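You operate a simulated robot arm through the tools that you are given. There is no shell and no other tool. Be economical: measure what you need, move in short steps, check, and stop when the job is done.

You run a simulated robot arm. Do the job below in one go: nothing can be reset, and whatever is moved stays where it is left.

## Task
Swap the capped red roller in the press for the blue one.
Fine: pull the press slide out; stand the capped one on the bench; the other stands in the nest; push the slide back in; press nothing.

The check looks at the end state, three seconds after you hand in, the way a careful person would. Anything else that was tipped, shoved, dropped, spilled or broken makes it a failure.

## Robot
A 6-joint arm with a two-finger parallel gripper, fixed in place. Base frame: the origin is at the foot of the arm, x ahead of it, y to its left, z up; the work surface is at about z = 0.88. Lengths are in m, angles in rad, forces in N, time in s.
With the tool pointing down near the work surface it reaches from about 0.24 to 0.64 m from the base axis. Its first joint turns from -1.152 to 1.152 rad. Payload 2.7 kg.
The TCP is the grasp point between the finger pads, 0.023 m short of the fingertips. In the tool frame z runs along the fingers and y along their closing line. The gripper opens to 0.094 m. The fingers are 0.038 m wide and 0.01 m thick; the gripper's body (0.054 by 0.096 m) begins 0.039 m behind the TCP.
Orientation is that of the tool frame in the base frame, as a unit quaternion [x, y, z, w]. With the fingers straight down and closing along the base's y, the tool's x points along the base's -x, its y along +y and its z along -z.

## Interface
- The arm moves only by the tool play_rows. Its argument "increments" is a list that holds one entry, the list of rows, each a list of 7 numbers: the shift along the tool's x, y, z in m, then the turn, a rotation vector about the tool's x, y, z in rad, then the opening, from 0 (shut) to 1 (fully open). In form: [[[x, y, z, rx, ry, rz, claw], ...]]. A call has 1 to 10 rows; each row shifts and turns the commanded pose from where the row before left it, along the tool's axes as they then stand. A row lasts 0.2 s, in which the tool goes at most 0.05 m and 0.15 rad; a call with a longer step from one row to the next is refused whole, and so is a gripper value outside its range. A pose out of reach is approached as far as the arm can. The call stops where the force on the tool passes 70 N (or 10 N more than at its start, if that is more) or the arm is blocked; 0.2 s more then pass. Each finger travels about 0.045 m/s and halts on what it meets, pressing with about 43 N; the grip force reading is that of the motor and also rises with nothing between the fingers. The clock runs only during rows and for 0.2 s after the last one: add rows that do not move to give the fingers time. The reply holds the time, the measured pose of the TCP, the force on the tool along the base axes, the opening and the grip force, in the units named above and with some noise.
- Cameras (640 x 400 px; columns grow to the right, rows downward): "scene" is fixed at [0.0875, -0.4256, 1.4176]; the picture's right is [0.80, -0.61, 0.00], its down [-0.35, -0.46, -0.82] and it looks along [0.50, 0.65, -0.57] (base axes); focal length 323 px, centre (320, 200). "wrist" rides on the gripper at [-0.039, 0, -0.044] in the tool frame; the picture's right is [0.00, -1.00, 0.00], its down [0.97, 0.00, -0.24] and it looks along [0.24, 0.00, 0.97] (tool axes); focal length 218 px, centre (320, 200). There is no depth. A picture from a camera that has moved, and an enlarged one, comes with that camera's place and axes in the base frame and with its lens. The place of the scene camera against the robot may be out by one fixed shift of up to 0.025 m in any direction.
- grab_frame(camera): a new picture of that camera. No time passes.
- enlarge(camera, box): a new picture of the part [left, top, right, bottom] of that camera's present view, enlarged. No time passes.
- job_done(): hands the job in; it is judged then, once.

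Go step by step. Nothing tells you positions but the pictures and the camera data: compare them with the known pose of the tool, close in by small moves and look again before you grip or let go. The budget is 120 turns and 68 pictures, counting those below and the enlarged ones. Unless the task says otherwise, let go and move clear before handing in, and close with one line.

The tools are called after "Call:" by a JSON object that holds its "method" and its "body". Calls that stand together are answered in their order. play_rows: Moves the arm, as the interface text tells. Its arguments: {"type":"object","properties":{"increments":{"type":"array"}},"required":["increments"]} The other tools are called the same way: grab_frame (camera) takes a picture; enlarge (camera, box) takes an enlarged picture of a part of a camera's view; job_done () hands the job in.

At the start:

```text
clock: 0.0
tool_pos: [0.4242, 0.0124, 1.1774]
orientation: [-0.001, 1.0, 0.0, 0.0]
contact_force: [0.2, -0.4, 0.5]
width: 0.0939
finger_force: 0.1
```

scene: 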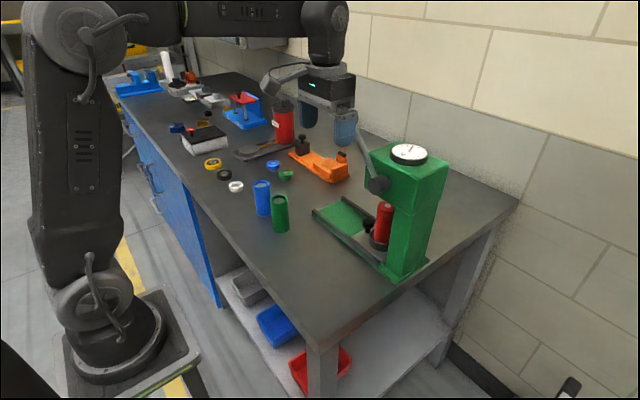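
wrist: 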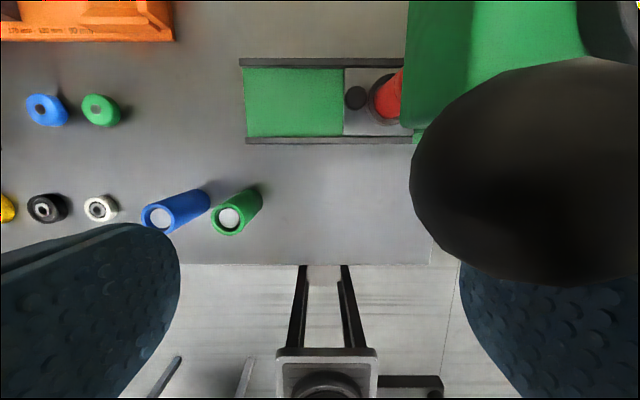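

I see a green press on the right with a red roller in its slide nest, and blue and green rollers standing in front. I'll look closer before moving.

Call:
{"method": "enlarge", "body": {"camera": "scene", "box": [300, 120, 460, 290]}}

Call:
{"method": "enlarge", "body": {"camera": "scene", "box": [190, 130, 320, 240]}}

Call:
{"method": "enlarge", "body": {"camera": "wrist", "box": [220, 40, 440, 160]}}

```text
2.35 times, centred on (380, 205) of scene
camera zoom: at [0.0875, -0.4256, 1.4176], right [0.8, -0.61, 0.0], down [-0.35, -0.46, -0.82], along [0.5, 0.65, -0.57], focal length 759 px, centre (179, 188)
```

zoom: 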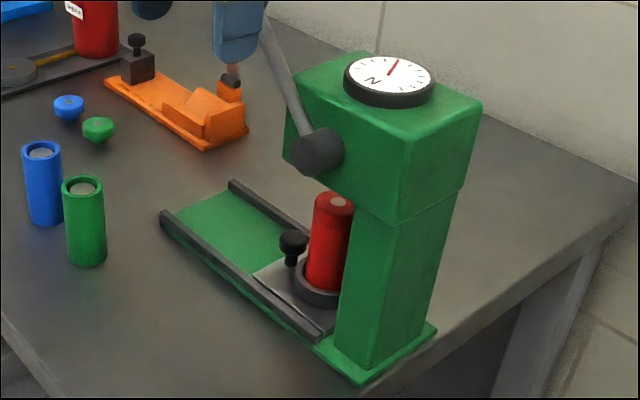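

```text
3.64 times, centred on (255, 185) of scene
camera zoom: at [0.0875, -0.4256, 1.4176], right [0.8, -0.61, 0.0], down [-0.35, -0.46, -0.82], along [0.5, 0.65, -0.57], focal length 1173 px, centre (556, 254)
```

zoom: 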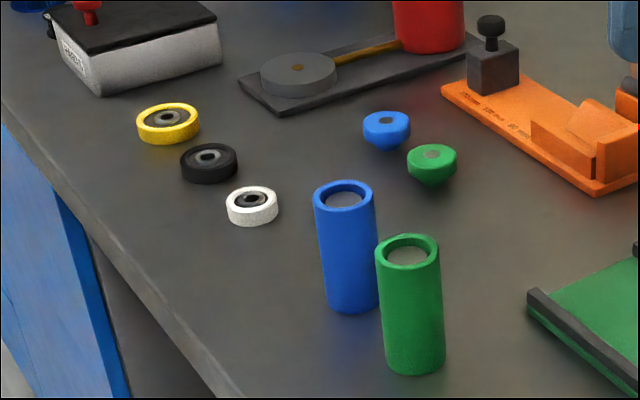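

```text
2.91 times, centred on (330, 100) of wrist
camera zoom: at [0.4619, 0.0125, 1.22], right [0.0, -1.0, 0.0], down [-0.97, 0.0, 0.24], along [-0.24, 0.0, -0.97], focal length 635 px, centre (291, 491)
```

zoom: 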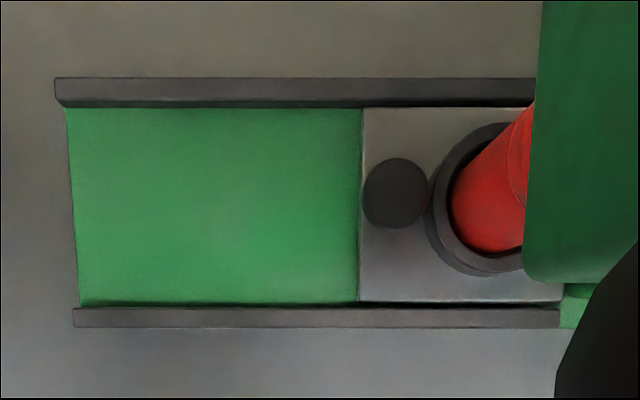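

The press slide runs along y and comes out toward +y; the knob sits just in front of the nest ring. A lever knob is close to the gripper, so I move away in +y and look again.

Call:
{"method": "play_rows", "body": {"increments": [[[0, 0.03, 0, 0, 0, 0, 1], [0, 0.04, 0, 0, 0, 0, 1], [0, 0.04, 0, 0, 0, 0, 1], [0, 0, 0, 0, 0, 0, 1]]]}}

Call:
{"method": "grab_frame", "body": {"camera": "wrist"}}

Call:
{"method": "grab_frame", "body": {"camera": "scene"}}

```text
clock: 1.0
tool_pos: [0.4229, 0.1224, 1.1796]
orientation: [0.0, 1.0, 0.0, 0.0]
contact_force: [-0.1, -0.3, 0.3]
width: 0.0943
finger_force: 0.1
```

```text
62 pictures are left
camera wrist: at [0.4616, 0.123, 1.2217], right [0.0, -1.0, 0.0], down [-0.97, 0.0, 0.24], along [-0.24, 0.0, -0.97], focal length 218 px, centre (320, 200)
```

wrist: 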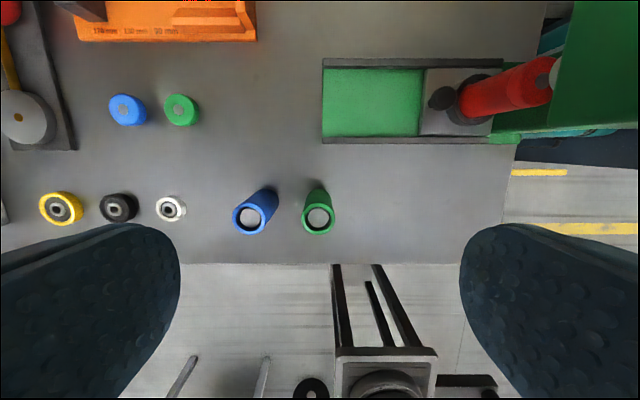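

```text
61 pictures are left
```

scene: 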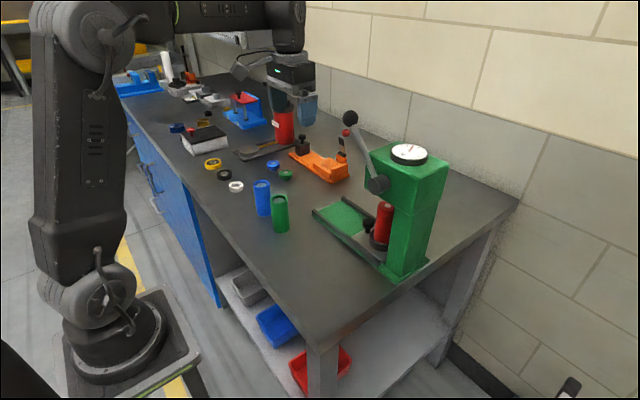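

The slide knob is at about (0.523, -0.034, 0.915), and the blue tube at about (0.377, 0.207) with its top near 0.97. The lever knob hangs at about (0.46, -0.04, 1.19), so I'll turn the gripper to close along x and later tilt it to come in from +y.

Call:
{"method": "play_rows", "body": {"increments": [[[0, 0, 0, 0, 0, -0.15, 1], [0, 0, 0, 0, 0, -0.15, 1], [0, 0, 0, 0, 0, -0.15, 1], [0, 0, 0, 0, 0, -0.15, 1], [0, 0, 0, 0, 0, -0.15, 1], [0, 0, 0, 0, 0, -0.15, 1], [0, 0, 0, 0, 0, -0.15, 1], [0, 0, 0, 0, 0, -0.15, 1], [0, 0, 0, 0, 0, -0.15, 1], [0, 0, 0, 0, 0, -0.15, 1]]]}}

```text
clock: 3.2
tool_pos: [0.4243, 0.1232, 1.178]
orientation: [-0.682, 0.731, 0.0, 0.0]
contact_force: [-0.2, 0.4, -0.3]
width: 0.0937
finger_force: 0.0
```

Yaw is good. Next I finish the last bit of turn, shift to x≈0.523, drop some and tilt.

Call:
{"method": "play_rows", "body": {"increments": [[[0, 0, 0, 0, 0, -0.07, 1], [0, -0.04, 0, 0, 0, 0, 1], [0, -0.04, 0, 0, 0, 0, 1], [0, -0.019, 0.04, 0, 0, 0, 1], [0, 0, 0.04, 0, 0.15, 0, 1], [0, 0, 0, 0, 0.15, 0, 1], [0, 0, 0, 0, 0.15, 0, 1], [0, 0, 0, 0, 0.15, 0, 1], [0, 0, 0, 0, 0, 0, 1]]]}}

Call:
{"method": "grab_frame", "body": {"camera": "wrist"}}

Call:
{"method": "grab_frame", "body": {"camera": "scene"}}

```text
clock: 5.2
tool_pos: [0.5218, 0.1214, 1.0966]
orientation: [-0.675, 0.676, -0.209, -0.209]
contact_force: [-0.6, -1.2, 0.9]
width: 0.094
finger_force: 0.1
```

```text
60 pictures are left
camera wrist: at [0.5219, 0.1794, 1.1096], right [1.0, 0.0, 0.0], down [0.0, -0.66, 0.75], along [0.0, -0.75, -0.66], focal length 218 px, centre (320, 200)
```

wrist: 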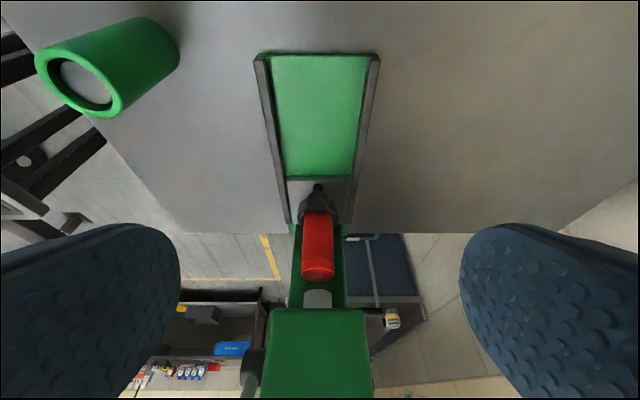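

```text
59 pictures are left
```

scene: 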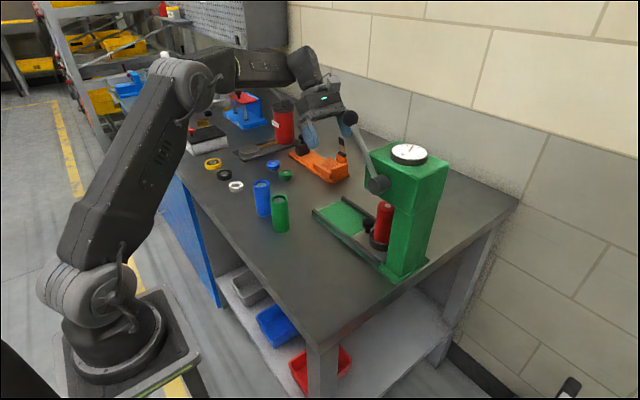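

Good view from the front. I zoom on the knob.

Call:
{"method": "enlarge", "body": {"camera": "wrist", "box": [240, 140, 400, 300]}}

```text
2.50 times, centred on (320, 220) of wrist
camera zoom: at [0.5219, 0.1794, 1.1096], right [1.0, 0.0, 0.0], down [0.0, -0.66, 0.75], along [0.0, -0.75, -0.66], focal length 546 px, centre (320, 150)
```

zoom: 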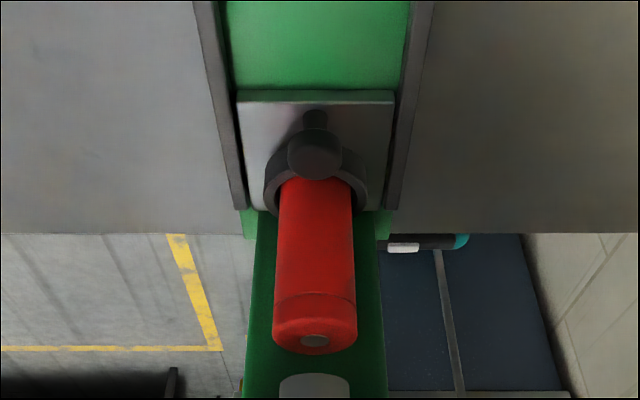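

The knob head is centred near (0.519, -0.034, 0.925), with the plate at about 0.893. I'll approach along the tilted axis with partially closed fingers and stop 5 cm short to check.

Call:
{"method": "play_rows", "body": {"increments": [[[0.027, 0.003, 0, 0, 0, 0, 0.6], [0, 0, 0.04, 0, 0, 0, 0.6], [0, 0, 0.045, 0, 0, 0, 0.6], [0, 0, 0.045, 0, 0, 0, 0.6], [0, 0, 0.04, 0, 0, 0, 0.6], [0, 0, 0, 0, 0, 0, 0.6]]]}}

Call:
{"method": "grab_frame", "body": {"camera": "wrist"}}

Call:
{"method": "enlarge", "body": {"camera": "scene", "box": [280, 80, 460, 290]}}

```text
clock: 6.6
tool_pos: [0.5221, 0.0056, 0.9748]
orientation: [0.677, -0.673, 0.213, 0.208]
contact_force: [-3.1, 32.2, 19.9]
width: 0.0563
finger_force: 0.0
```

```text
57 pictures are left
camera wrist: at [0.5205, 0.0633, 0.9873], right [1.0, 0.01, 0.01], down [0.0, -0.66, 0.75], along [0.01, -0.75, -0.66], focal length 218 px, centre (320, 200)
```

wrist: 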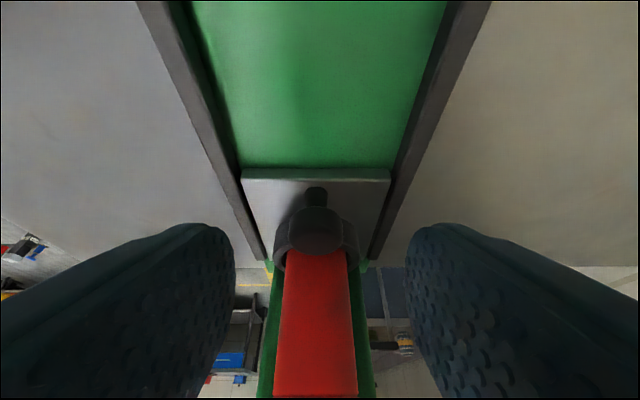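

```text
1.90 times, centred on (370, 185) of scene
camera zoom: at [0.0871, -0.4245, 1.418], right [0.8, -0.61, 0.0], down [-0.35, -0.46, -0.82], along [0.5, 0.65, -0.57], focal length 614 px, centre (225, 229)
```

zoom: 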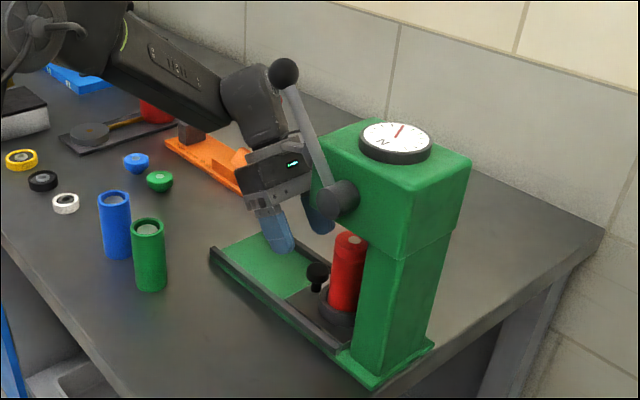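

The force reading shows 32 N, which is unexpected here. I'll hold still for one row to see if it's real.

Call:
{"method": "play_rows", "body": {"increments": [[[0, 0, 0, 0, 0, 0, 0.6]]]}}

Call:
{"method": "grab_frame", "body": {"camera": "scene"}}

```text
clock: 7.0
tool_pos: [0.5209, 0.0054, 0.9745]
orientation: [0.677, -0.673, 0.211, 0.208]
contact_force: [-0.4, 33.7, 19.5]
width: 0.0564
finger_force: 0.1
```

```text
55 pictures are left
```

scene: 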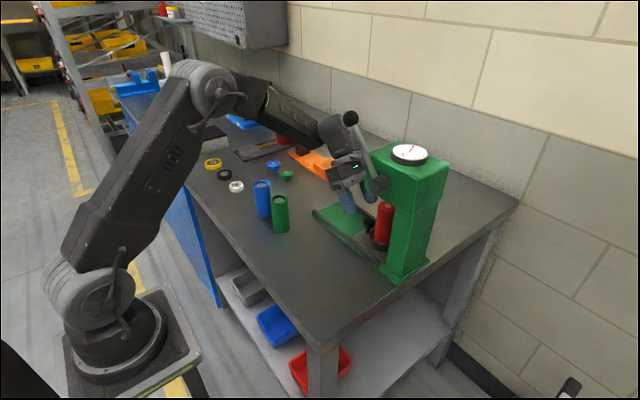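

The contact is real, so I need to find where. I zoom on the wrist, lever and press area.

Call:
{"method": "enlarge", "body": {"camera": "scene", "box": [310, 95, 430, 235]}}

```text
2.86 times, centred on (370, 165) of scene
camera zoom: at [0.0872, -0.4245, 1.418], right [0.8, -0.61, 0.0], down [-0.35, -0.46, -0.82], along [0.5, 0.65, -0.57], focal length 922 px, centre (177, 300)
```

zoom: 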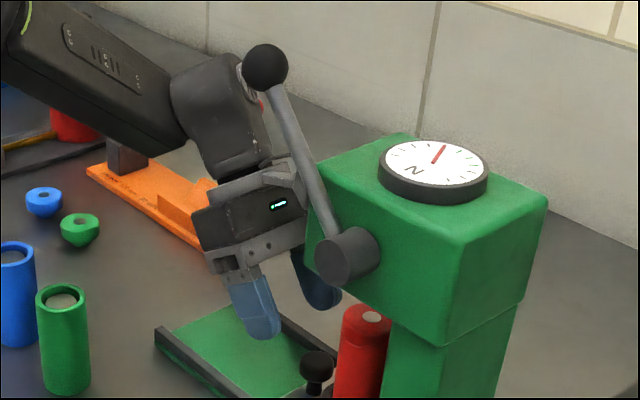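

I back off 1 cm at a time along the tool axis to find where the contact ends.

Call:
{"method": "play_rows", "body": {"increments": [[[0, 0, -0.005, 0, 0, 0, 0.6], [0, 0, -0.005, 0, 0, 0, 0.6], [0, 0, 0, 0, 0, 0, 0.6]]]}}

```text
clock: 7.8
tool_pos: [0.52, 0.0082, 0.9803]
orientation: [-0.675, 0.677, -0.207, -0.21]
contact_force: [-0.8, 0.0, 0.3]
width: 0.0564
finger_force: 0.0
```

Contact vanished with a 1 cm backoff: something on the gripper's upper side likely touched the press head. I retreat and look at the gripper's shape from the scene camera.

Call:
{"method": "play_rows", "body": {"increments": [[[0, 0, -0.04, 0, 0, 0, 0.6], [0, 0, -0.04, 0, 0, 0, 0.6], [0, 0, -0.04, 0, 0, 0, 0.6], [0, 0, -0.04, 0, 0, 0, 0.6], [0, 0, -0.02, 0, 0, 0.15, 0.6], [0, 0, 0, 0, 0, 0.15, 0.6], [0, 0, 0, 0, 0, 0.15, 0.6], [0, 0, 0, 0, 0, 0.15, 0.6], [0, 0, 0, 0, 0, 0.15, 0.6], [0, 0, 0, 0, 0, 0, 0.6]]]}}

Call:
{"method": "enlarge", "body": {"camera": "scene", "box": [220, 0, 420, 170]}}

```text
clock: 10.0
tool_pos: [0.5197, 0.1122, 1.1288]
orientation: [-0.38, 0.876, -0.271, -0.118]
contact_force: [-1.3, -0.6, -0.3]
width: 0.0567
finger_force: 0.0
```

```text
2.35 times, centred on (320, 85) of scene
camera zoom: at [0.0875, -0.4256, 1.4176], right [0.8, -0.61, 0.0], down [-0.35, -0.46, -0.82], along [0.5, 0.65, -0.57], focal length 759 px, centre (320, 471)
```

zoom: 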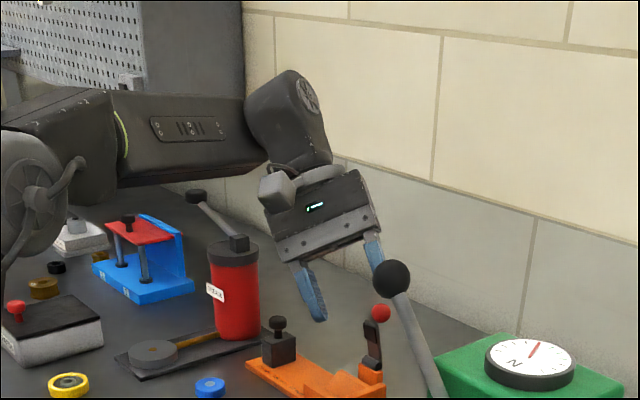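

A cable loop sticks out on the gripper's tool +x side; that's what hit the head. I'll spin the tool about its axis so the loop faces +y, away from the press.

Call:
{"method": "play_rows", "body": {"increments": [[[0, 0, 0, 0, 0, 0.15, 0.6], [0, 0, 0, 0, 0, 0.15, 0.6], [0, 0, 0, 0, 0, 0.15, 0.6], [0, 0, 0, 0, 0, 0.15, 0.6], [0, 0, 0, 0, 0, 0.15, 0.6], [0, 0, 0, 0, 0, 0.15, 0.6], [0, 0, 0, 0, 0, 0.15, 0.6], [0, 0, 0, 0, 0, 0.15, 0.6], [0, 0, 0, 0, 0, 0.15, 0.6], [0, 0, 0, 0, 0, 0, 0.6]]]}}

Call:
{"method": "play_rows", "body": {"increments": [[[0, 0, 0, 0, 0, 0.15, 0.6], [0, 0, 0, 0, 0, 0.15, 0.6], [0, 0, 0, 0, 0, 0.15, 0.6], [0, 0, 0, 0, 0, 0.15, 0.6], [0, 0, 0, 0, 0, 0.15, 0.6], [0, 0, 0, 0, 0, 0.15, 0.6], [0, 0, 0, 0, 0, 0.14, 0.6], [0, 0, 0, 0, 0.1, 0, 0.6], [0, 0, 0, 0, 0, 0, 0.6]]]}}

Call:
{"method": "grab_frame", "body": {"camera": "scene"}}

Call:
{"method": "grab_frame", "body": {"camera": "wrist"}}

```text
clock: 12.2
tool_pos: [0.5208, 0.1122, 1.1296]
orientation: [0.251, 0.922, -0.285, 0.078]
contact_force: [0.4, 0.3, -0.3]
width: 0.0566
finger_force: 0.0
```

```text
clock: 14.2
tool_pos: [0.519, 0.1117, 1.1301]
orientation: [0.684, 0.686, -0.174, 0.174]
contact_force: [-0.3, -0.2, 0.8]
width: 0.0562
finger_force: 0.0
```

```text
52 pictures are left
```

scene: 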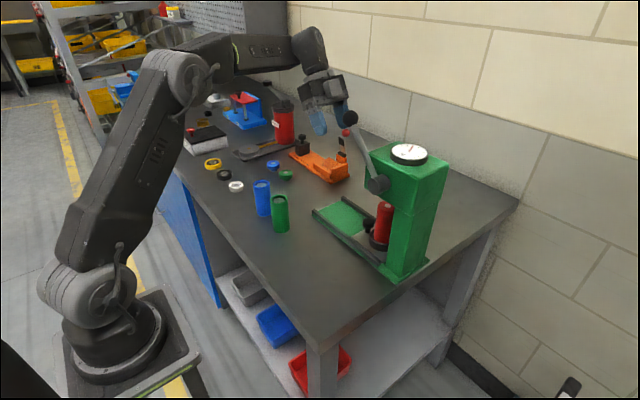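

```text
51 pictures are left
camera wrist: at [0.5187, 0.0979, 1.1848], right [-1.0, 0.0, 0.0], down [0.0, 0.97, -0.25], along [0.0, -0.25, -0.97], focal length 218 px, centre (320, 200)
```

wrist: 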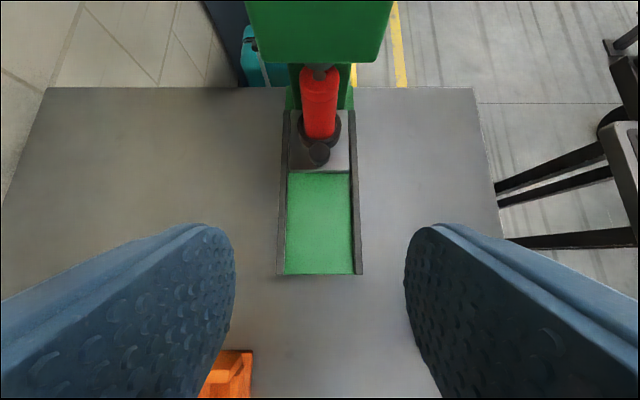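

The cable loop now faces +y and I see slide, knob and roller. I approach to about 5 cm short of the knob.

Call:
{"method": "play_rows", "body": {"increments": [[[-0.023, 0.0, 0, 0, 0, 0, 0.6], [0, 0, 0.04, 0, 0, 0, 0.6], [0, 0, 0.04, 0, 0, 0, 0.6], [0, 0, 0.04, 0, 0, 0, 0.6], [0, 0, 0.04, 0, 0, 0, 0.6], [0, 0, 0.03, 0, 0, 0, 0.6], [0, 0, 0, 0, 0, 0, 0.6]]]}}

Call:
{"method": "grab_frame", "body": {"camera": "wrist"}}

```text
clock: 15.8
tool_pos: [0.5183, -0.0018, 0.9733]
orientation: [0.684, 0.687, -0.175, 0.174]
contact_force: [0.0, -0.2, 0.3]
width: 0.0565
finger_force: 0.0
```

```text
50 pictures are left
camera wrist: at [0.5183, -0.0145, 1.0293], right [-1.0, 0.0, 0.0], down [0.0, 0.97, -0.25], along [0.0, -0.25, -0.97], focal length 218 px, centre (320, 200)
```

wrist: 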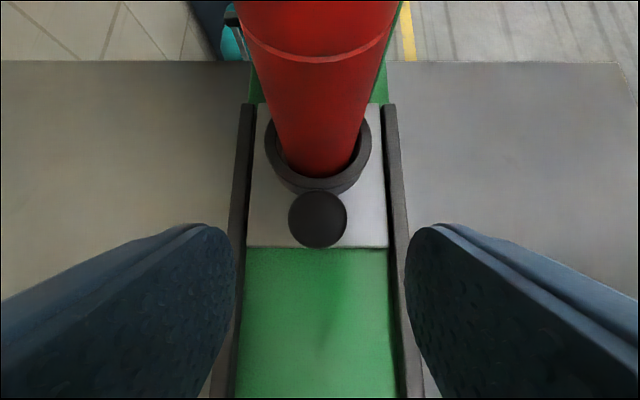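

Clear so far, and the knob is at y≈-0.030. I advance the final 4.7 cm.

Call:
{"method": "play_rows", "body": {"increments": [[[0, 0.001, 0.017, 0, 0, 0, 0.6], [0, 0, 0.015, 0, 0, 0, 0.6], [0, 0, 0.015, 0, 0, 0, 0.6], [0, 0, 0, 0, 0, 0, 0.6]]]}}

Call:
{"method": "grab_frame", "body": {"camera": "wrist"}}

Call:
{"method": "enlarge", "body": {"camera": "scene", "box": [310, 95, 430, 285]}}

```text
clock: 16.8
tool_pos: [0.5203, -0.0231, 0.932]
orientation: [0.684, 0.687, -0.174, 0.175]
contact_force: [0.0, 0.0, -0.8]
width: 0.0565
finger_force: 0.1
```

```text
49 pictures are left
camera wrist: at [0.5195, -0.0362, 0.9877], right [-1.0, 0.0, 0.0], down [0.0, 0.97, -0.25], along [0.0, -0.25, -0.97], focal length 218 px, centre (320, 200)
```

wrist: 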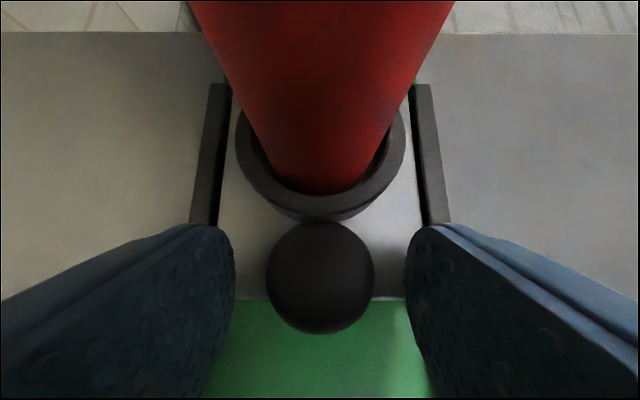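

```text
2.11 times, centred on (370, 190) of scene
camera zoom: at [0.0875, -0.4256, 1.4176], right [0.8, -0.61, 0.0], down [-0.35, -0.46, -0.82], along [0.5, 0.65, -0.57], focal length 679 px, centre (215, 221)
```

zoom: 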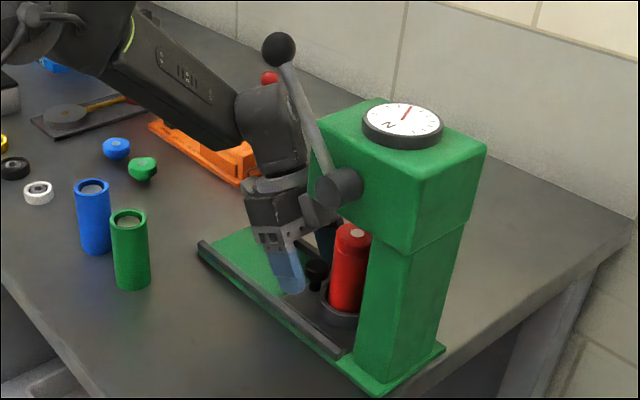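

The knob is between the fingers with no contact. I close on it.

Call:
{"method": "play_rows", "body": {"increments": [[[0, 0, 0, 0, 0, 0, 0], [0, 0, 0, 0, 0, 0, 0], [0, 0, 0, 0, 0, 0, 0], [0, 0, 0, 0, 0, 0, 0]]]}}

```text
clock: 17.8
tool_pos: [0.52, -0.0231, 0.9315]
orientation: [0.684, 0.686, -0.175, 0.174]
contact_force: [0.2, -0.4, -1.3]
width: 0.0274
finger_force: 45.2
```

Knob gripped (27 mm). I pull gently in +y.

Call:
{"method": "play_rows", "body": {"increments": [[[0.00878, 0, -0.0048, 0, 0, 0, 0], [0.00878, 0, -0.0048, 0, 0, 0, 0], [0.00878, 0, -0.0048, 0, 0, 0, 0], [0.00878, 0, -0.0048, 0, 0, 0, 0], [0, 0, 0, 0, 0, 0, 0]]]}}

Call:
{"method": "grab_frame", "body": {"camera": "wrist"}}

```text
clock: 19.0
tool_pos: [0.5199, 0.0181, 0.9323]
orientation: [0.685, 0.686, -0.176, 0.173]
contact_force: [-2.7, 0.3, -5.0]
width: 0.0269
finger_force: 45.4
```

```text
47 pictures are left
camera wrist: at [0.5196, 0.0048, 0.9878], right [-1.0, 0.0, 0.0], down [0.0, 0.97, -0.25], along [0.0, -0.25, -0.97], focal length 218 px, centre (320, 200)
```

wrist: 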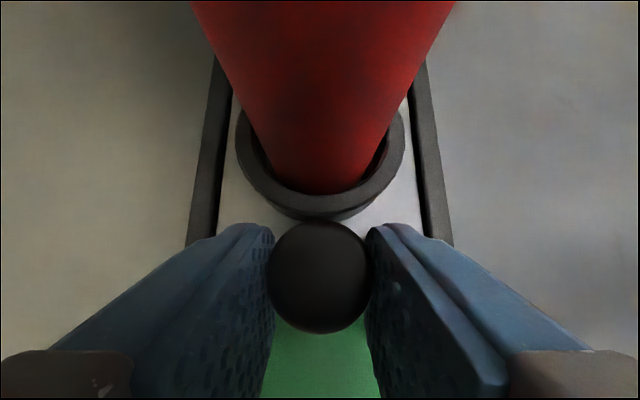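

Slide follows the pull. I continue by 7 cm, watching the force for a stop.

Call:
{"method": "play_rows", "body": {"increments": [[[0.00878, 0, -0.0048, 0, 0, 0, 0], [0.00878, 0, -0.0048, 0, 0, 0, 0], [0.00878, 0, -0.0048, 0, 0, 0, 0], [0.00878, 0, -0.0048, 0, 0, 0, 0], [0.00878, 0, -0.0048, 0, 0, 0, 0], [0.00878, 0, -0.0048, 0, 0, 0, 0], [0.00878, 0, -0.0048, 0, 0, 0, 0], [0, 0, 0, 0, 0, 0, 0]]]}}

Call:
{"method": "grab_frame", "body": {"camera": "scene"}}

```text
clock: 20.8
tool_pos: [0.5202, 0.0878, 0.9322]
orientation: [0.684, 0.686, -0.175, 0.175]
contact_force: [-10.0, -0.2, -2.1]
width: 0.0273
finger_force: 45.2
```

```text
46 pictures are left
```

scene: 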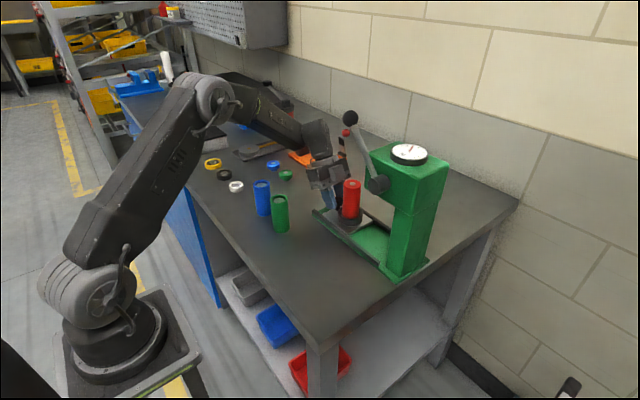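

The slide is out about 11 cm and the roller is clear of the head. I release the knob and back off.

Call:
{"method": "play_rows", "body": {"increments": [[[0, 0, 0, 0, 0, 0, 0.55], [0, 0, 0, 0, 0, 0, 0.55], [0, 0, 0, 0, 0, 0, 0.55], [0, 0, -0.03, 0, 0, 0, 0.55], [0, 0, -0.04, 0, 0, 0, 0.55], [0, 0, -0.04, 0, 0, 0, 0.6], [0, 0, -0.02, 0, 0, 0, 0.7], [0, 0, 0, 0, 0, 0, 0.8]]]}}

Call:
{"method": "grab_frame", "body": {"camera": "wrist"}}

```text
clock: 22.6
tool_pos: [0.5216, 0.1535, 1.0447]
orientation: [0.684, 0.686, -0.175, 0.174]
contact_force: [-0.8, -0.1, -0.6]
width: 0.0751
finger_force: 0.1
```

```text
45 pictures are left
camera wrist: at [0.5208, 0.139, 1.1012], right [-1.0, 0.0, 0.0], down [0.0, 0.97, -0.25], along [0.0, -0.25, -0.97], focal length 218 px, centre (320, 200)
```

wrist: 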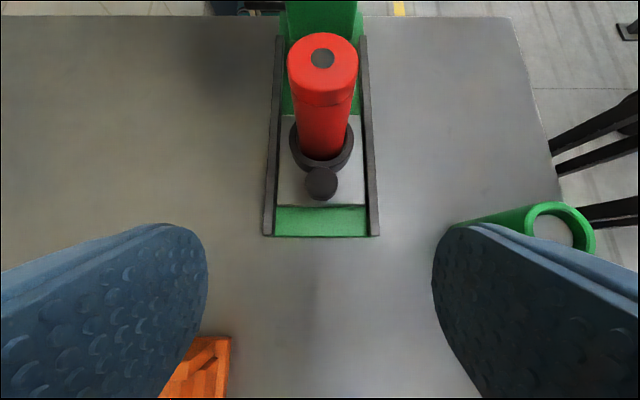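

The roller stands at about (0.519, 0.028) with its top near z=1.0. I reduce the tilt to ~0.26 rad, rise, and move above it.

Call:
{"method": "play_rows", "body": {"increments": [[[0, 0, -0.03, 0, 0.13, 0, 0.95], [0, 0, 0, 0, 0.12, 0, 0.95], [-0.03, 0, 0.008, 0, 0, 0, 0.95], [-0.03, 0, 0.008, 0, 0, 0, 0.95], [-0.03, 0, 0.008, 0, 0, 0, 0.95], [0, 0, 0, 0, 0, 0, 0.95]]]}}

Call:
{"method": "grab_frame", "body": {"camera": "wrist"}}

Call:
{"method": "grab_frame", "body": {"camera": "scene"}}

```text
clock: 24.0
tool_pos: [0.521, 0.0703, 1.0711]
orientation: [0.7, 0.703, -0.089, 0.088]
contact_force: [0.3, -0.3, 0.2]
width: 0.0889
finger_force: 0.2
```

```text
44 pictures are left
camera wrist: at [0.5211, 0.0433, 1.1215], right [-1.0, 0.0, 0.0], down [0.0, 1.0, -0.01], along [0.0, -0.01, -1.0], focal length 218 px, centre (320, 200)
```

wrist: 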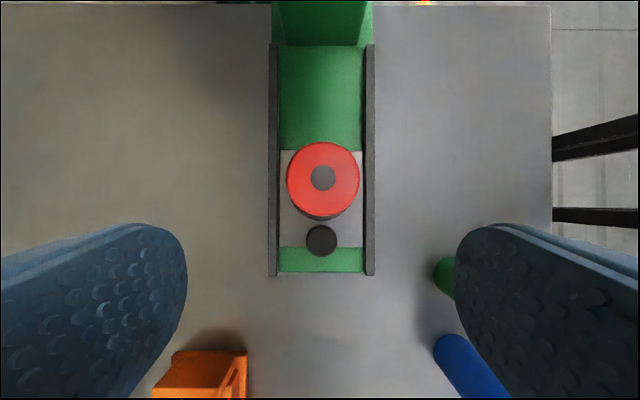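

```text
43 pictures are left
```

scene: 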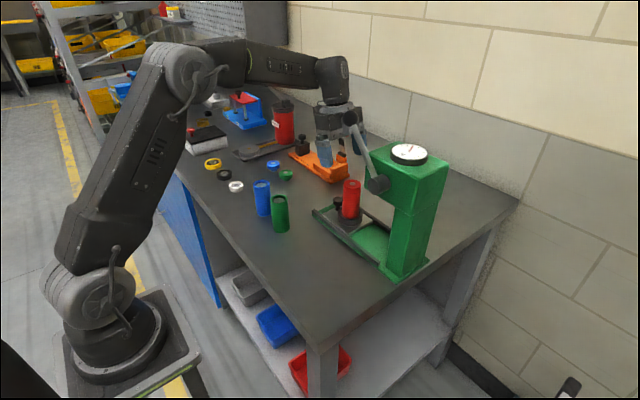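

The cap centre is at (0.519, 0.030). I shift over it and descend to grip height, TCP z≈0.975.

Call:
{"method": "play_rows", "body": {"increments": [[[-0.039, -0.001, 0.0104, 0, 0, 0, 1], [0, 0, 0, 0, 0, 0, 1], [0.0061, 0, 0.0232, 0, 0, 0, 1], [0.0061, 0, 0.0232, 0, 0, 0, 1], [0, 0, 0, 0, 0, 0, 1]]]}}

Call:
{"method": "grab_frame", "body": {"camera": "wrist"}}

Call:
{"method": "enlarge", "body": {"camera": "scene", "box": [290, 80, 410, 270]}}

```text
clock: 25.2
tool_pos: [0.5208, 0.032, 1.022]
orientation: [0.7, 0.703, -0.088, 0.088]
contact_force: [0.7, -0.2, -1.0]
width: 0.0939
finger_force: 0.0
```

```text
42 pictures are left
camera wrist: at [0.5207, 0.0048, 1.0734], right [-1.0, 0.0, 0.0], down [0.0, 1.0, -0.01], along [0.0, -0.01, -1.0], focal length 218 px, centre (320, 200)
```

wrist: 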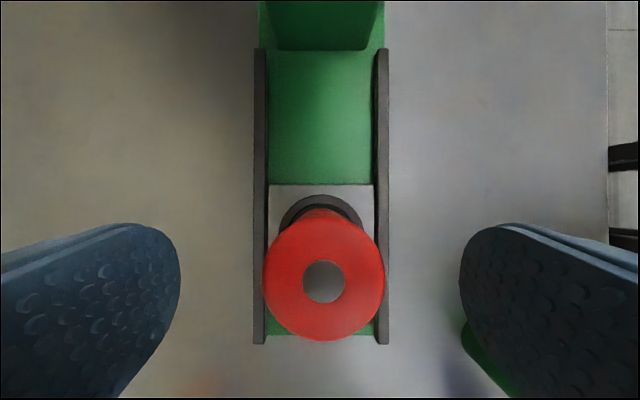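

```text
2.11 times, centred on (350, 175) of scene
camera zoom: at [0.0875, -0.4256, 1.4176], right [0.8, -0.61, 0.0], down [-0.35, -0.46, -0.82], along [0.5, 0.65, -0.57], focal length 679 px, centre (257, 253)
```

zoom: 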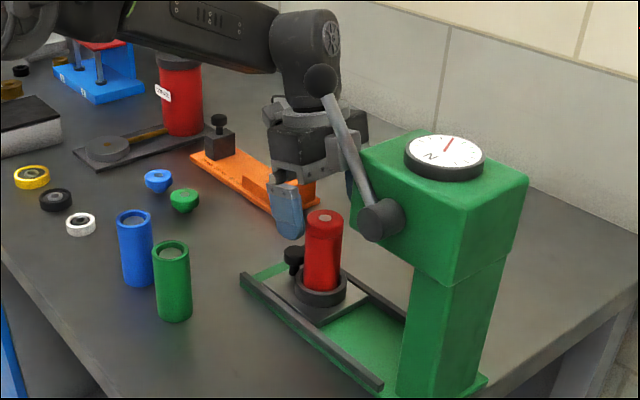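

Aligned. I descend the last 4.7 cm.

Call:
{"method": "play_rows", "body": {"increments": [[[0.006, -0.0014, 0.0228, 0, 0, 0, 1], [0.006, 0, 0.0227, 0, 0, 0, 1], [0, 0, 0, 0, 0, 0, 1]]]}}

Call:
{"method": "grab_frame", "body": {"camera": "wrist"}}

```text
clock: 26.0
tool_pos: [0.5192, 0.0304, 0.9766]
orientation: [0.701, 0.702, -0.088, 0.088]
contact_force: [-0.9, 0.0, 0.0]
width: 0.0938
finger_force: 0.0
```

```text
40 pictures are left
camera wrist: at [0.5185, 0.0033, 1.0266], right [-1.0, 0.0, 0.0], down [0.0, 1.0, -0.01], along [0.0, -0.01, -1.0], focal length 218 px, centre (320, 200)
```

wrist: 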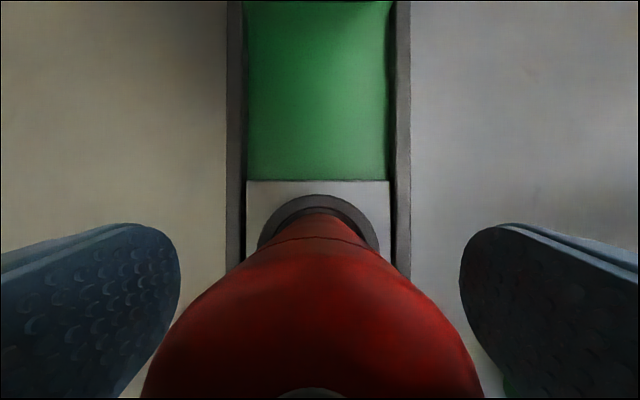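

The cap is centred between the fingers. I close and then lift a little.

Call:
{"method": "play_rows", "body": {"increments": [[[0, 0, 0, 0, 0, 0, 0], [0, 0, 0, 0, 0, 0, 0], [0, 0, 0, 0, 0, 0, 0], [0, 0, 0, 0, 0, 0, 0], [0, 0, 0, 0, 0, 0, 0], [-0.00255, 0, -0.0097, 0, 0, 0, 0], [-0.00255, 0, -0.0097, 0, 0, 0, 0], [0, 0, 0, 0, 0, 0, 0]]]}}

Call:
{"method": "enlarge", "body": {"camera": "scene", "box": [290, 100, 410, 270]}}

```text
clock: 27.8
tool_pos: [0.5182, 0.0307, 0.9961]
orientation: [0.701, 0.702, -0.089, 0.088]
contact_force: [0.2, -0.3, -1.6]
width: 0.0412
finger_force: 43.0
```

```text
2.35 times, centred on (350, 185) of scene
camera zoom: at [0.0876, -0.4256, 1.4176], right [0.8, -0.61, 0.0], down [-0.35, -0.46, -0.82], along [0.5, 0.65, -0.57], focal length 759 px, centre (249, 235)
```

zoom: 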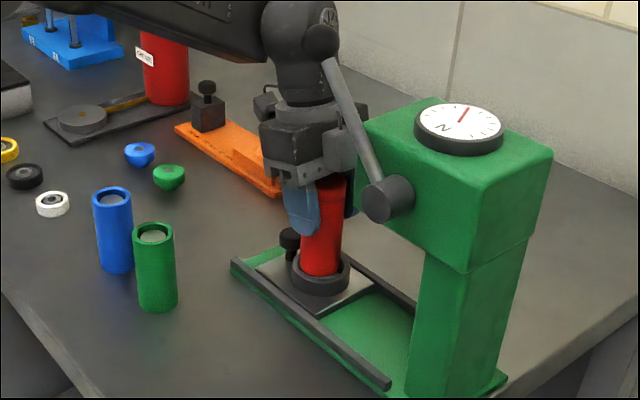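

The roller is rising out of the nest. I lift it higher and then carry it in -x.

Call:
{"method": "play_rows", "body": {"increments": [[[-0.0051, 0, -0.0194, 0, 0, 0, 0], [-0.0051, 0, -0.0194, 0, 0, 0, 0], [-0.0051, 0, -0.0194, 0, 0, 0, 0], [-0.0051, 0, -0.0194, 0, 0, 0, 0], [-0.0025, 0, -0.0097, 0, 0, 0, 0], [0, 0, 0, 0, 0, 0, 0]]]}}

Call:
{"method": "grab_frame", "body": {"camera": "scene"}}

```text
clock: 29.2
tool_pos: [0.5177, 0.0295, 1.0883]
orientation: [0.701, 0.702, -0.088, 0.087]
contact_force: [-0.7, -0.2, -2.5]
width: 0.0412
finger_force: 43.0
```

```text
38 pictures are left
```

scene: 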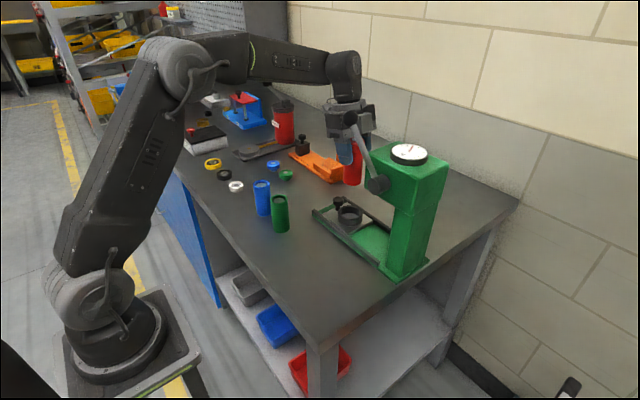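

The roller is fully out with its cap. I carry it to about (0.385, 0.035).

Call:
{"method": "play_rows", "body": {"increments": [[[0.005, -0.03, -0.0012, 0, 0, 0, 0], [0, -0.035, 0, 0, 0, 0, 0], [0, -0.035, 0, 0, 0, 0, 0], [0, -0.033, 0, 0, 0, 0, 0], [0, 0, 0, 0, 0, 0, 0]]]}}

Call:
{"method": "grab_frame", "body": {"camera": "scene"}}

Call:
{"method": "grab_frame", "body": {"camera": "wrist"}}

```text
clock: 30.4
tool_pos: [0.3852, 0.0352, 1.0868]
orientation: [0.701, 0.702, -0.089, 0.087]
contact_force: [-1.3, 0.2, -2.2]
width: 0.0413
finger_force: 42.6
```

```text
37 pictures are left
```

scene: 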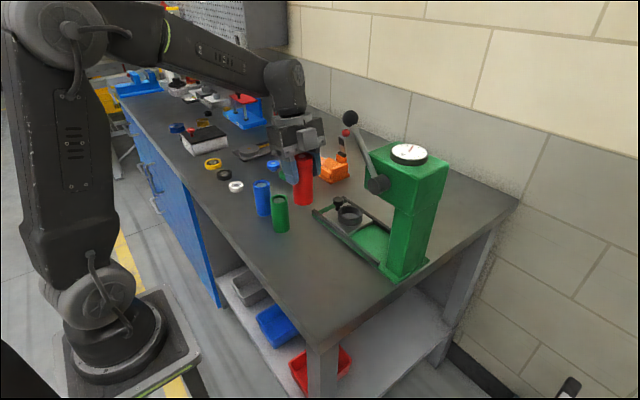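

```text
36 pictures are left
camera wrist: at [0.3842, 0.0085, 1.138], right [-1.0, 0.0, 0.0], down [0.0, 1.0, -0.01], along [0.0, -0.01, -1.0], focal length 218 px, centre (320, 200)
```

wrist: 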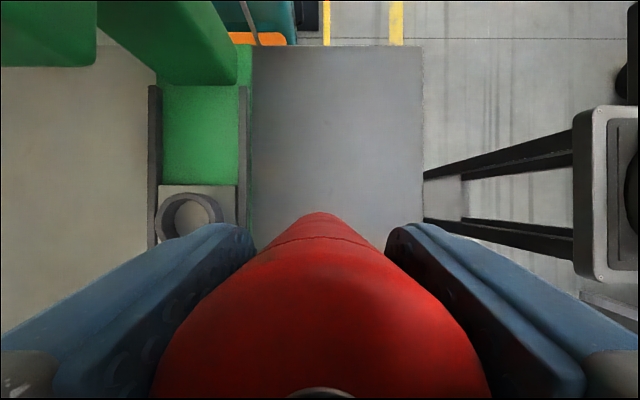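

Clear of the green tube (0.116) and over free bench. I lower to just above the surface.

Call:
{"method": "play_rows", "body": {"increments": [[[0.0064, 0, 0.0242, 0, 0, 0, 0], [0.0064, 0, 0.0242, 0, 0, 0, 0], [0.0064, 0, 0.0242, 0, 0, 0, 0], [0.0064, 0, 0.0242, 0, 0, 0, 0], [0, 0, 0, 0, 0, 0, 0]]]}}

Call:
{"method": "enlarge", "body": {"camera": "scene", "box": [230, 110, 370, 250]}}

```text
clock: 31.6
tool_pos: [0.3855, 0.0375, 0.9875]
orientation: [0.701, 0.702, -0.088, 0.088]
contact_force: [0.6, 0.2, -3.2]
width: 0.0412
finger_force: 42.8
```

```text
2.86 times, centred on (300, 180) of scene
camera zoom: at [0.0876, -0.4256, 1.4176], right [0.8, -0.61, 0.0], down [-0.35, -0.46, -0.82], along [0.5, 0.65, -0.57], focal length 922 px, centre (377, 257)
```

zoom: 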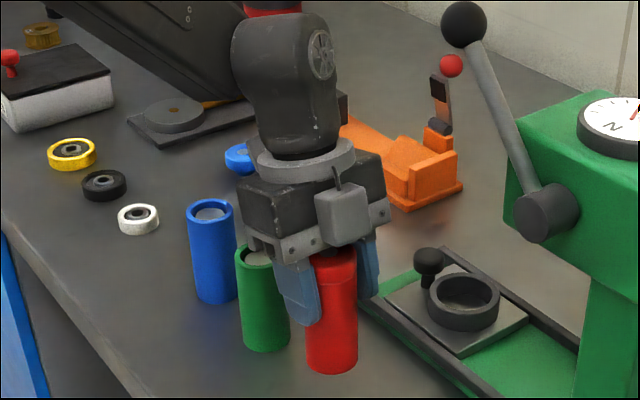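

Still free. I lower 1.5 cm more, then in small steps.

Call:
{"method": "play_rows", "body": {"increments": [[[0.002, 0, 0.0073, 0, 0, 0, 0], [0.002, 0, 0.0073, 0, 0, 0, 0], [0, 0, 0, 0, 0, 0, 0]]]}}

Call:
{"method": "play_rows", "body": {"increments": [[[0.0007, 0, 0.0029, 0, 0, 0, 0], [0.0007, 0, 0.0029, 0, 0, 0, 0], [0, 0, 0, 0, 0, 0, 0]]]}}

```text
clock: 32.4
tool_pos: [0.3852, 0.0369, 0.9711]
orientation: [0.701, 0.702, -0.088, 0.087]
contact_force: [-0.3, 0.5, -3.8]
width: 0.0413
finger_force: 42.5
```

```text
clock: 33.2
tool_pos: [0.3855, 0.0368, 0.9659]
orientation: [0.702, 0.702, -0.089, 0.087]
contact_force: [0.5, 0.4, -2.2]
width: 0.0413
finger_force: 42.8
```

Call:
{"method": "play_rows", "body": {"increments": [[[0.0005, 0, 0.002, 0, 0, 0, 0], [0, 0, 0, 0, 0, 0, 0]]]}}

Call:
{"method": "enlarge", "body": {"camera": "scene", "box": [270, 150, 350, 240]}}

```text
clock: 33.8
tool_pos: [0.386, 0.0375, 0.9617]
orientation: [0.7, 0.703, -0.088, 0.087]
contact_force: [0.4, 0.6, -2.7]
width: 0.0414
finger_force: 43.7
```

```text
4.44 times, centred on (310, 195) of scene
camera zoom: at [0.0876, -0.4256, 1.4176], right [0.8, -0.61, 0.0], down [-0.35, -0.46, -0.82], along [0.5, 0.65, -0.57], focal length 1434 px, centre (364, 222)
```

zoom: 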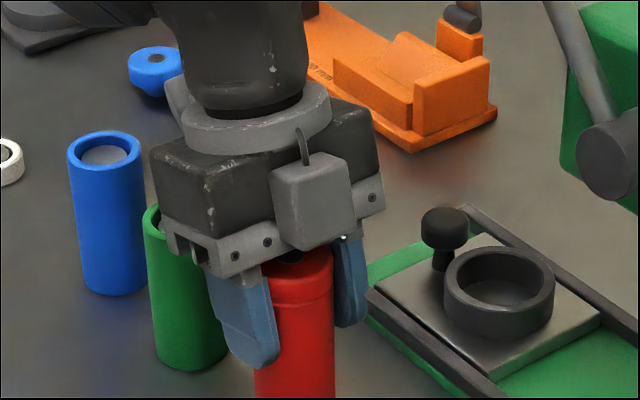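

No contact yet; I continue in small steps.

Call:
{"method": "play_rows", "body": {"increments": [[[0.0005, 0, 0.002, 0, 0, 0, 0], [0, 0, 0, 0, 0, 0, 0]]]}}

Call:
{"method": "play_rows", "body": {"increments": [[[0.0005, 0, 0.0015, 0, 0, 0, 0], [0, 0, 0, 0, 0, 0, 0]]]}}

```text
clock: 34.4
tool_pos: [0.3851, 0.0378, 0.9622]
orientation: [0.701, 0.702, -0.088, 0.087]
contact_force: [0.0, 0.7, -2.2]
width: 0.041
finger_force: 42.9
```

```text
clock: 35.0
tool_pos: [0.3856, 0.038, 0.9584]
orientation: [0.7, 0.703, -0.089, 0.088]
contact_force: [-0.4, -0.7, -2.0]
width: 0.0411
finger_force: 42.6
```

Call:
{"method": "play_rows", "body": {"increments": [[[0.0005, 0, 0.0015, 0, 0, 0, 0], [0, 0, 0, 0, 0, 0, 0]]]}}

Call:
{"method": "play_rows", "body": {"increments": [[[0.0005, 0, 0.0015, 0, 0, 0, 0], [0, 0, 0, 0, 0, 0, 0]]]}}

Call:
{"method": "enlarge", "body": {"camera": "scene", "box": [260, 170, 340, 240]}}

```text
clock: 35.6
tool_pos: [0.3851, 0.0372, 0.9573]
orientation: [0.701, 0.703, -0.089, 0.088]
contact_force: [-0.1, -0.4, -2.1]
width: 0.0413
finger_force: 43.4
```

```text
clock: 36.2
tool_pos: [0.384, 0.0382, 0.9558]
orientation: [0.701, 0.703, -0.088, 0.087]
contact_force: [-0.2, 0.6, -2.2]
width: 0.0412
finger_force: 43.2
```

```text
5.71 times, centred on (300, 205) of scene
camera zoom: at [0.0876, -0.4256, 1.4176], right [0.8, -0.61, 0.0], down [-0.35, -0.46, -0.82], along [0.5, 0.65, -0.57], focal length 1844 px, centre (434, 171)
```

zoom: 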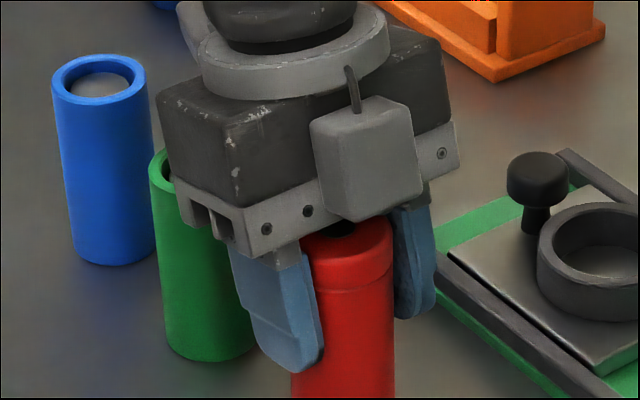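

Call:
{"method": "play_rows", "body": {"increments": [[[0.0005, 0, 0.0015, 0, 0, 0, 0], [0, 0, 0, 0, 0, 0, 0]]]}}

Call:
{"method": "enlarge", "body": {"camera": "scene", "box": [260, 190, 340, 250]}}

```text
clock: 36.8
tool_pos: [0.3844, 0.0381, 0.9556]
orientation: [0.701, 0.702, -0.088, 0.088]
contact_force: [-2.6, -0.9, 10.8]
width: 0.0411
finger_force: 43.4
```

```text
6.67 times, centred on (300, 220) of scene
camera zoom: at [0.0873, -0.4256, 1.4176], right [0.8, -0.61, 0.0], down [-0.35, -0.46, -0.82], along [0.5, 0.65, -0.57], focal length 2151 px, centre (453, 67)
```

zoom: 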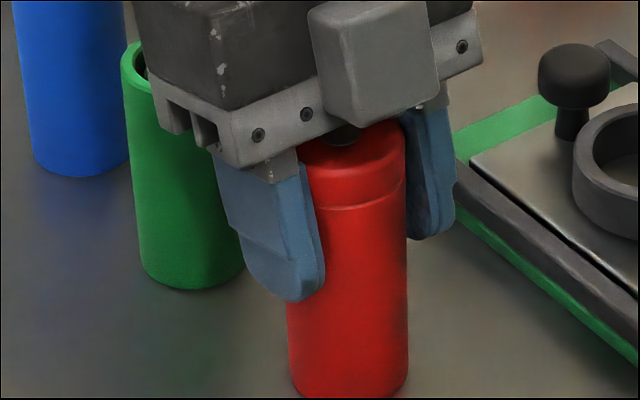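

Contact at 11 N: the red roller is standing on the bench. I release and rise straight up.

Call:
{"method": "play_rows", "body": {"increments": [[[0, 0, 0, 0, 0, 0, 0.7], [0, 0, 0, 0, 0, 0, 0.7], [0, 0, 0, 0, 0, 0, 0.7], [0, 0, 0, 0, 0, 0, 0.7], [-0.0051, 0, -0.0194, 0, 0, 0, 0.7], [-0.0064, 0, -0.0242, 0, 0, 0, 0.7], [-0.0064, 0, -0.0242, 0, 0, 0, 0.8], [-0.0064, 0, -0.0242, 0, 0, 0, 1], [0, 0, 0, 0, 0, 0, 1]]]}}

Call:
{"method": "grab_frame", "body": {"camera": "wrist"}}

Call:
{"method": "grab_frame", "body": {"camera": "scene"}}

```text
clock: 38.8
tool_pos: [0.3849, 0.0375, 1.0494]
orientation: [0.701, 0.702, -0.089, 0.088]
contact_force: [-0.3, -0.1, 0.0]
width: 0.0941
finger_force: 0.1
```

```text
31 pictures are left
camera wrist: at [0.384, 0.0107, 1.101], right [-1.0, 0.0, 0.0], down [0.0, 1.0, -0.01], along [0.0, -0.01, -1.0], focal length 218 px, centre (320, 200)
```

wrist: 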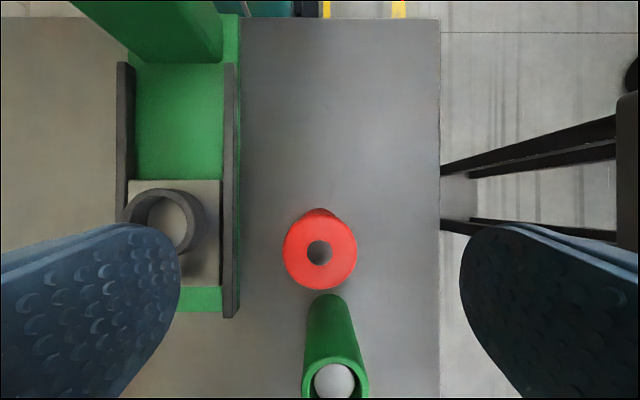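

```text
30 pictures are left
```

scene: 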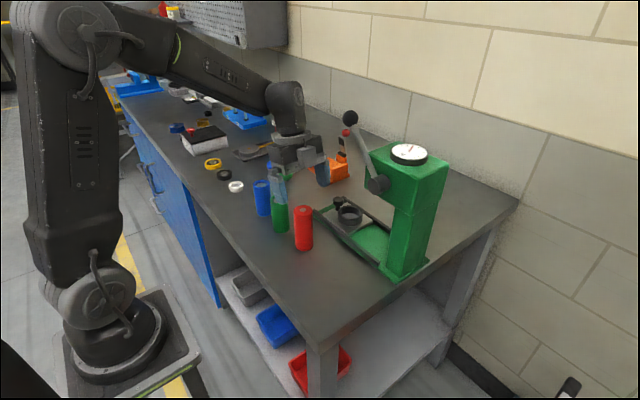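

Red stands well. Next I move over the blue tube at about (0.377, 0.207).

Call:
{"method": "play_rows", "body": {"increments": [[[-0.0051, 0, -0.0194, 0, 0, 0, 1], [0.04, 0, -0.0105, 0, 0, 0, 1], [0.04, 0, -0.0105, 0, 0, 0, 1], [0.04, 0, -0.0105, 0, 0, 0, 1], [0.04, -0.006, -0.0105, 0, 0, 0, 1], [0, 0, 0, 0, 0, 0, 1]]]}}

Call:
{"method": "grab_frame", "body": {"camera": "wrist"}}

```text
clock: 40.2
tool_pos: [0.3789, 0.2029, 1.0731]
orientation: [0.701, 0.702, -0.089, 0.088]
contact_force: [0.0, -0.3, 0.5]
width: 0.0938
finger_force: 0.1
```

```text
29 pictures are left
camera wrist: at [0.3787, 0.1746, 1.1233], right [-1.0, 0.0, 0.0], down [0.0, 1.0, -0.01], along [0.0, -0.01, -1.0], focal length 218 px, centre (320, 200)
```

wrist: 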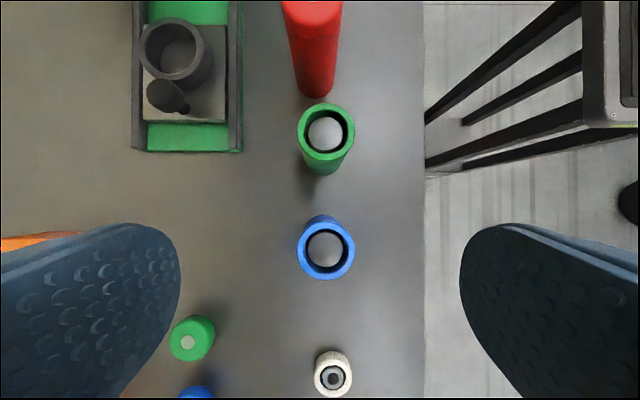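

The blue tube centre is (0.3745, 0.207), top z≈0.969. I align and descend partway.

Call:
{"method": "play_rows", "body": {"increments": [[[0.004, -0.0044, -0.001, 0, 0, 0, 1], [0.0064, 0, 0.0244, 0, 0, 0, 1], [0.0064, 0, 0.0244, 0, 0, 0, 1], [0.0064, 0, 0.0244, 0, 0, 0, 1], [0, 0, 0, 0, 0, 0, 1]]]}}

Call:
{"method": "grab_frame", "body": {"camera": "wrist"}}

```text
clock: 41.4
tool_pos: [0.3748, 0.2077, 0.9952]
orientation: [0.7, 0.703, -0.088, 0.088]
contact_force: [-0.2, 0.3, -0.6]
width: 0.0942
finger_force: 0.1
```

```text
28 pictures are left
camera wrist: at [0.3735, 0.1807, 1.046], right [-1.0, 0.0, 0.0], down [0.0, 1.0, -0.01], along [0.0, -0.01, -1.0], focal length 218 px, centre (320, 200)
```

wrist: 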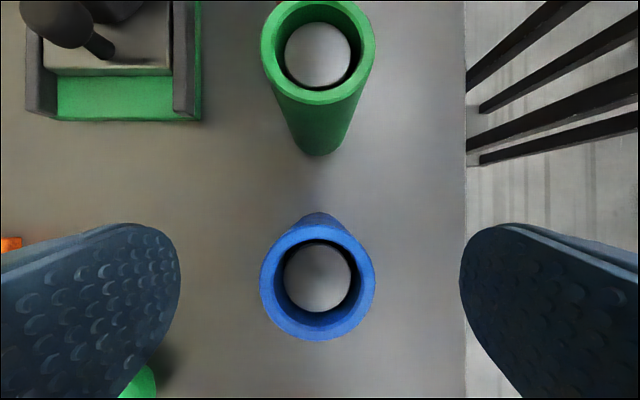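

Aligned. I descend to TCP z≈0.947 and close.

Call:
{"method": "play_rows", "body": {"increments": [[[0.0076, 0, 0.0229, 0, 0, 0, 1], [0.0061, 0, 0.0233, 0, 0, 0, 1], [0, 0, 0, 0, 0, 0, 1], [0, 0, 0, 0, 0, 0, 0], [0, 0, 0, 0, 0, 0, 0], [0, 0, 0, 0, 0, 0, 0], [0, 0, 0, 0, 0, 0, 0], [0, 0, 0, 0, 0, 0, 0]]]}}

Call:
{"method": "enlarge", "body": {"camera": "scene", "box": [210, 120, 330, 250]}}

```text
clock: 43.2
tool_pos: [0.3754, 0.2093, 0.9481]
orientation: [0.701, 0.702, -0.089, 0.087]
contact_force: [0.9, 0.8, -0.9]
width: 0.0414
finger_force: 43.5
```

```text
3.08 times, centred on (270, 185) of scene
camera zoom: at [0.0875, -0.4256, 1.4176], right [0.8, -0.61, 0.0], down [-0.35, -0.46, -0.82], along [0.5, 0.65, -0.57], focal length 993 px, centre (474, 246)
```

zoom: 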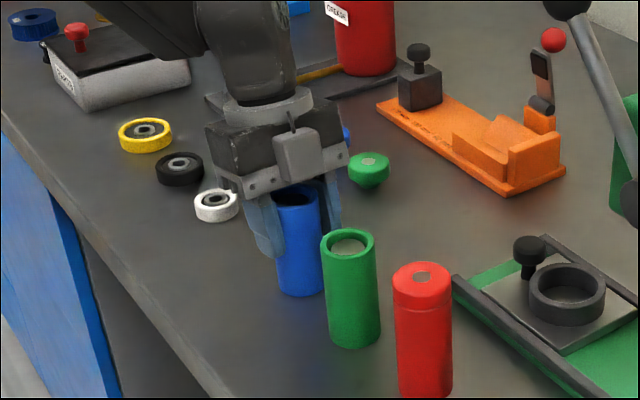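

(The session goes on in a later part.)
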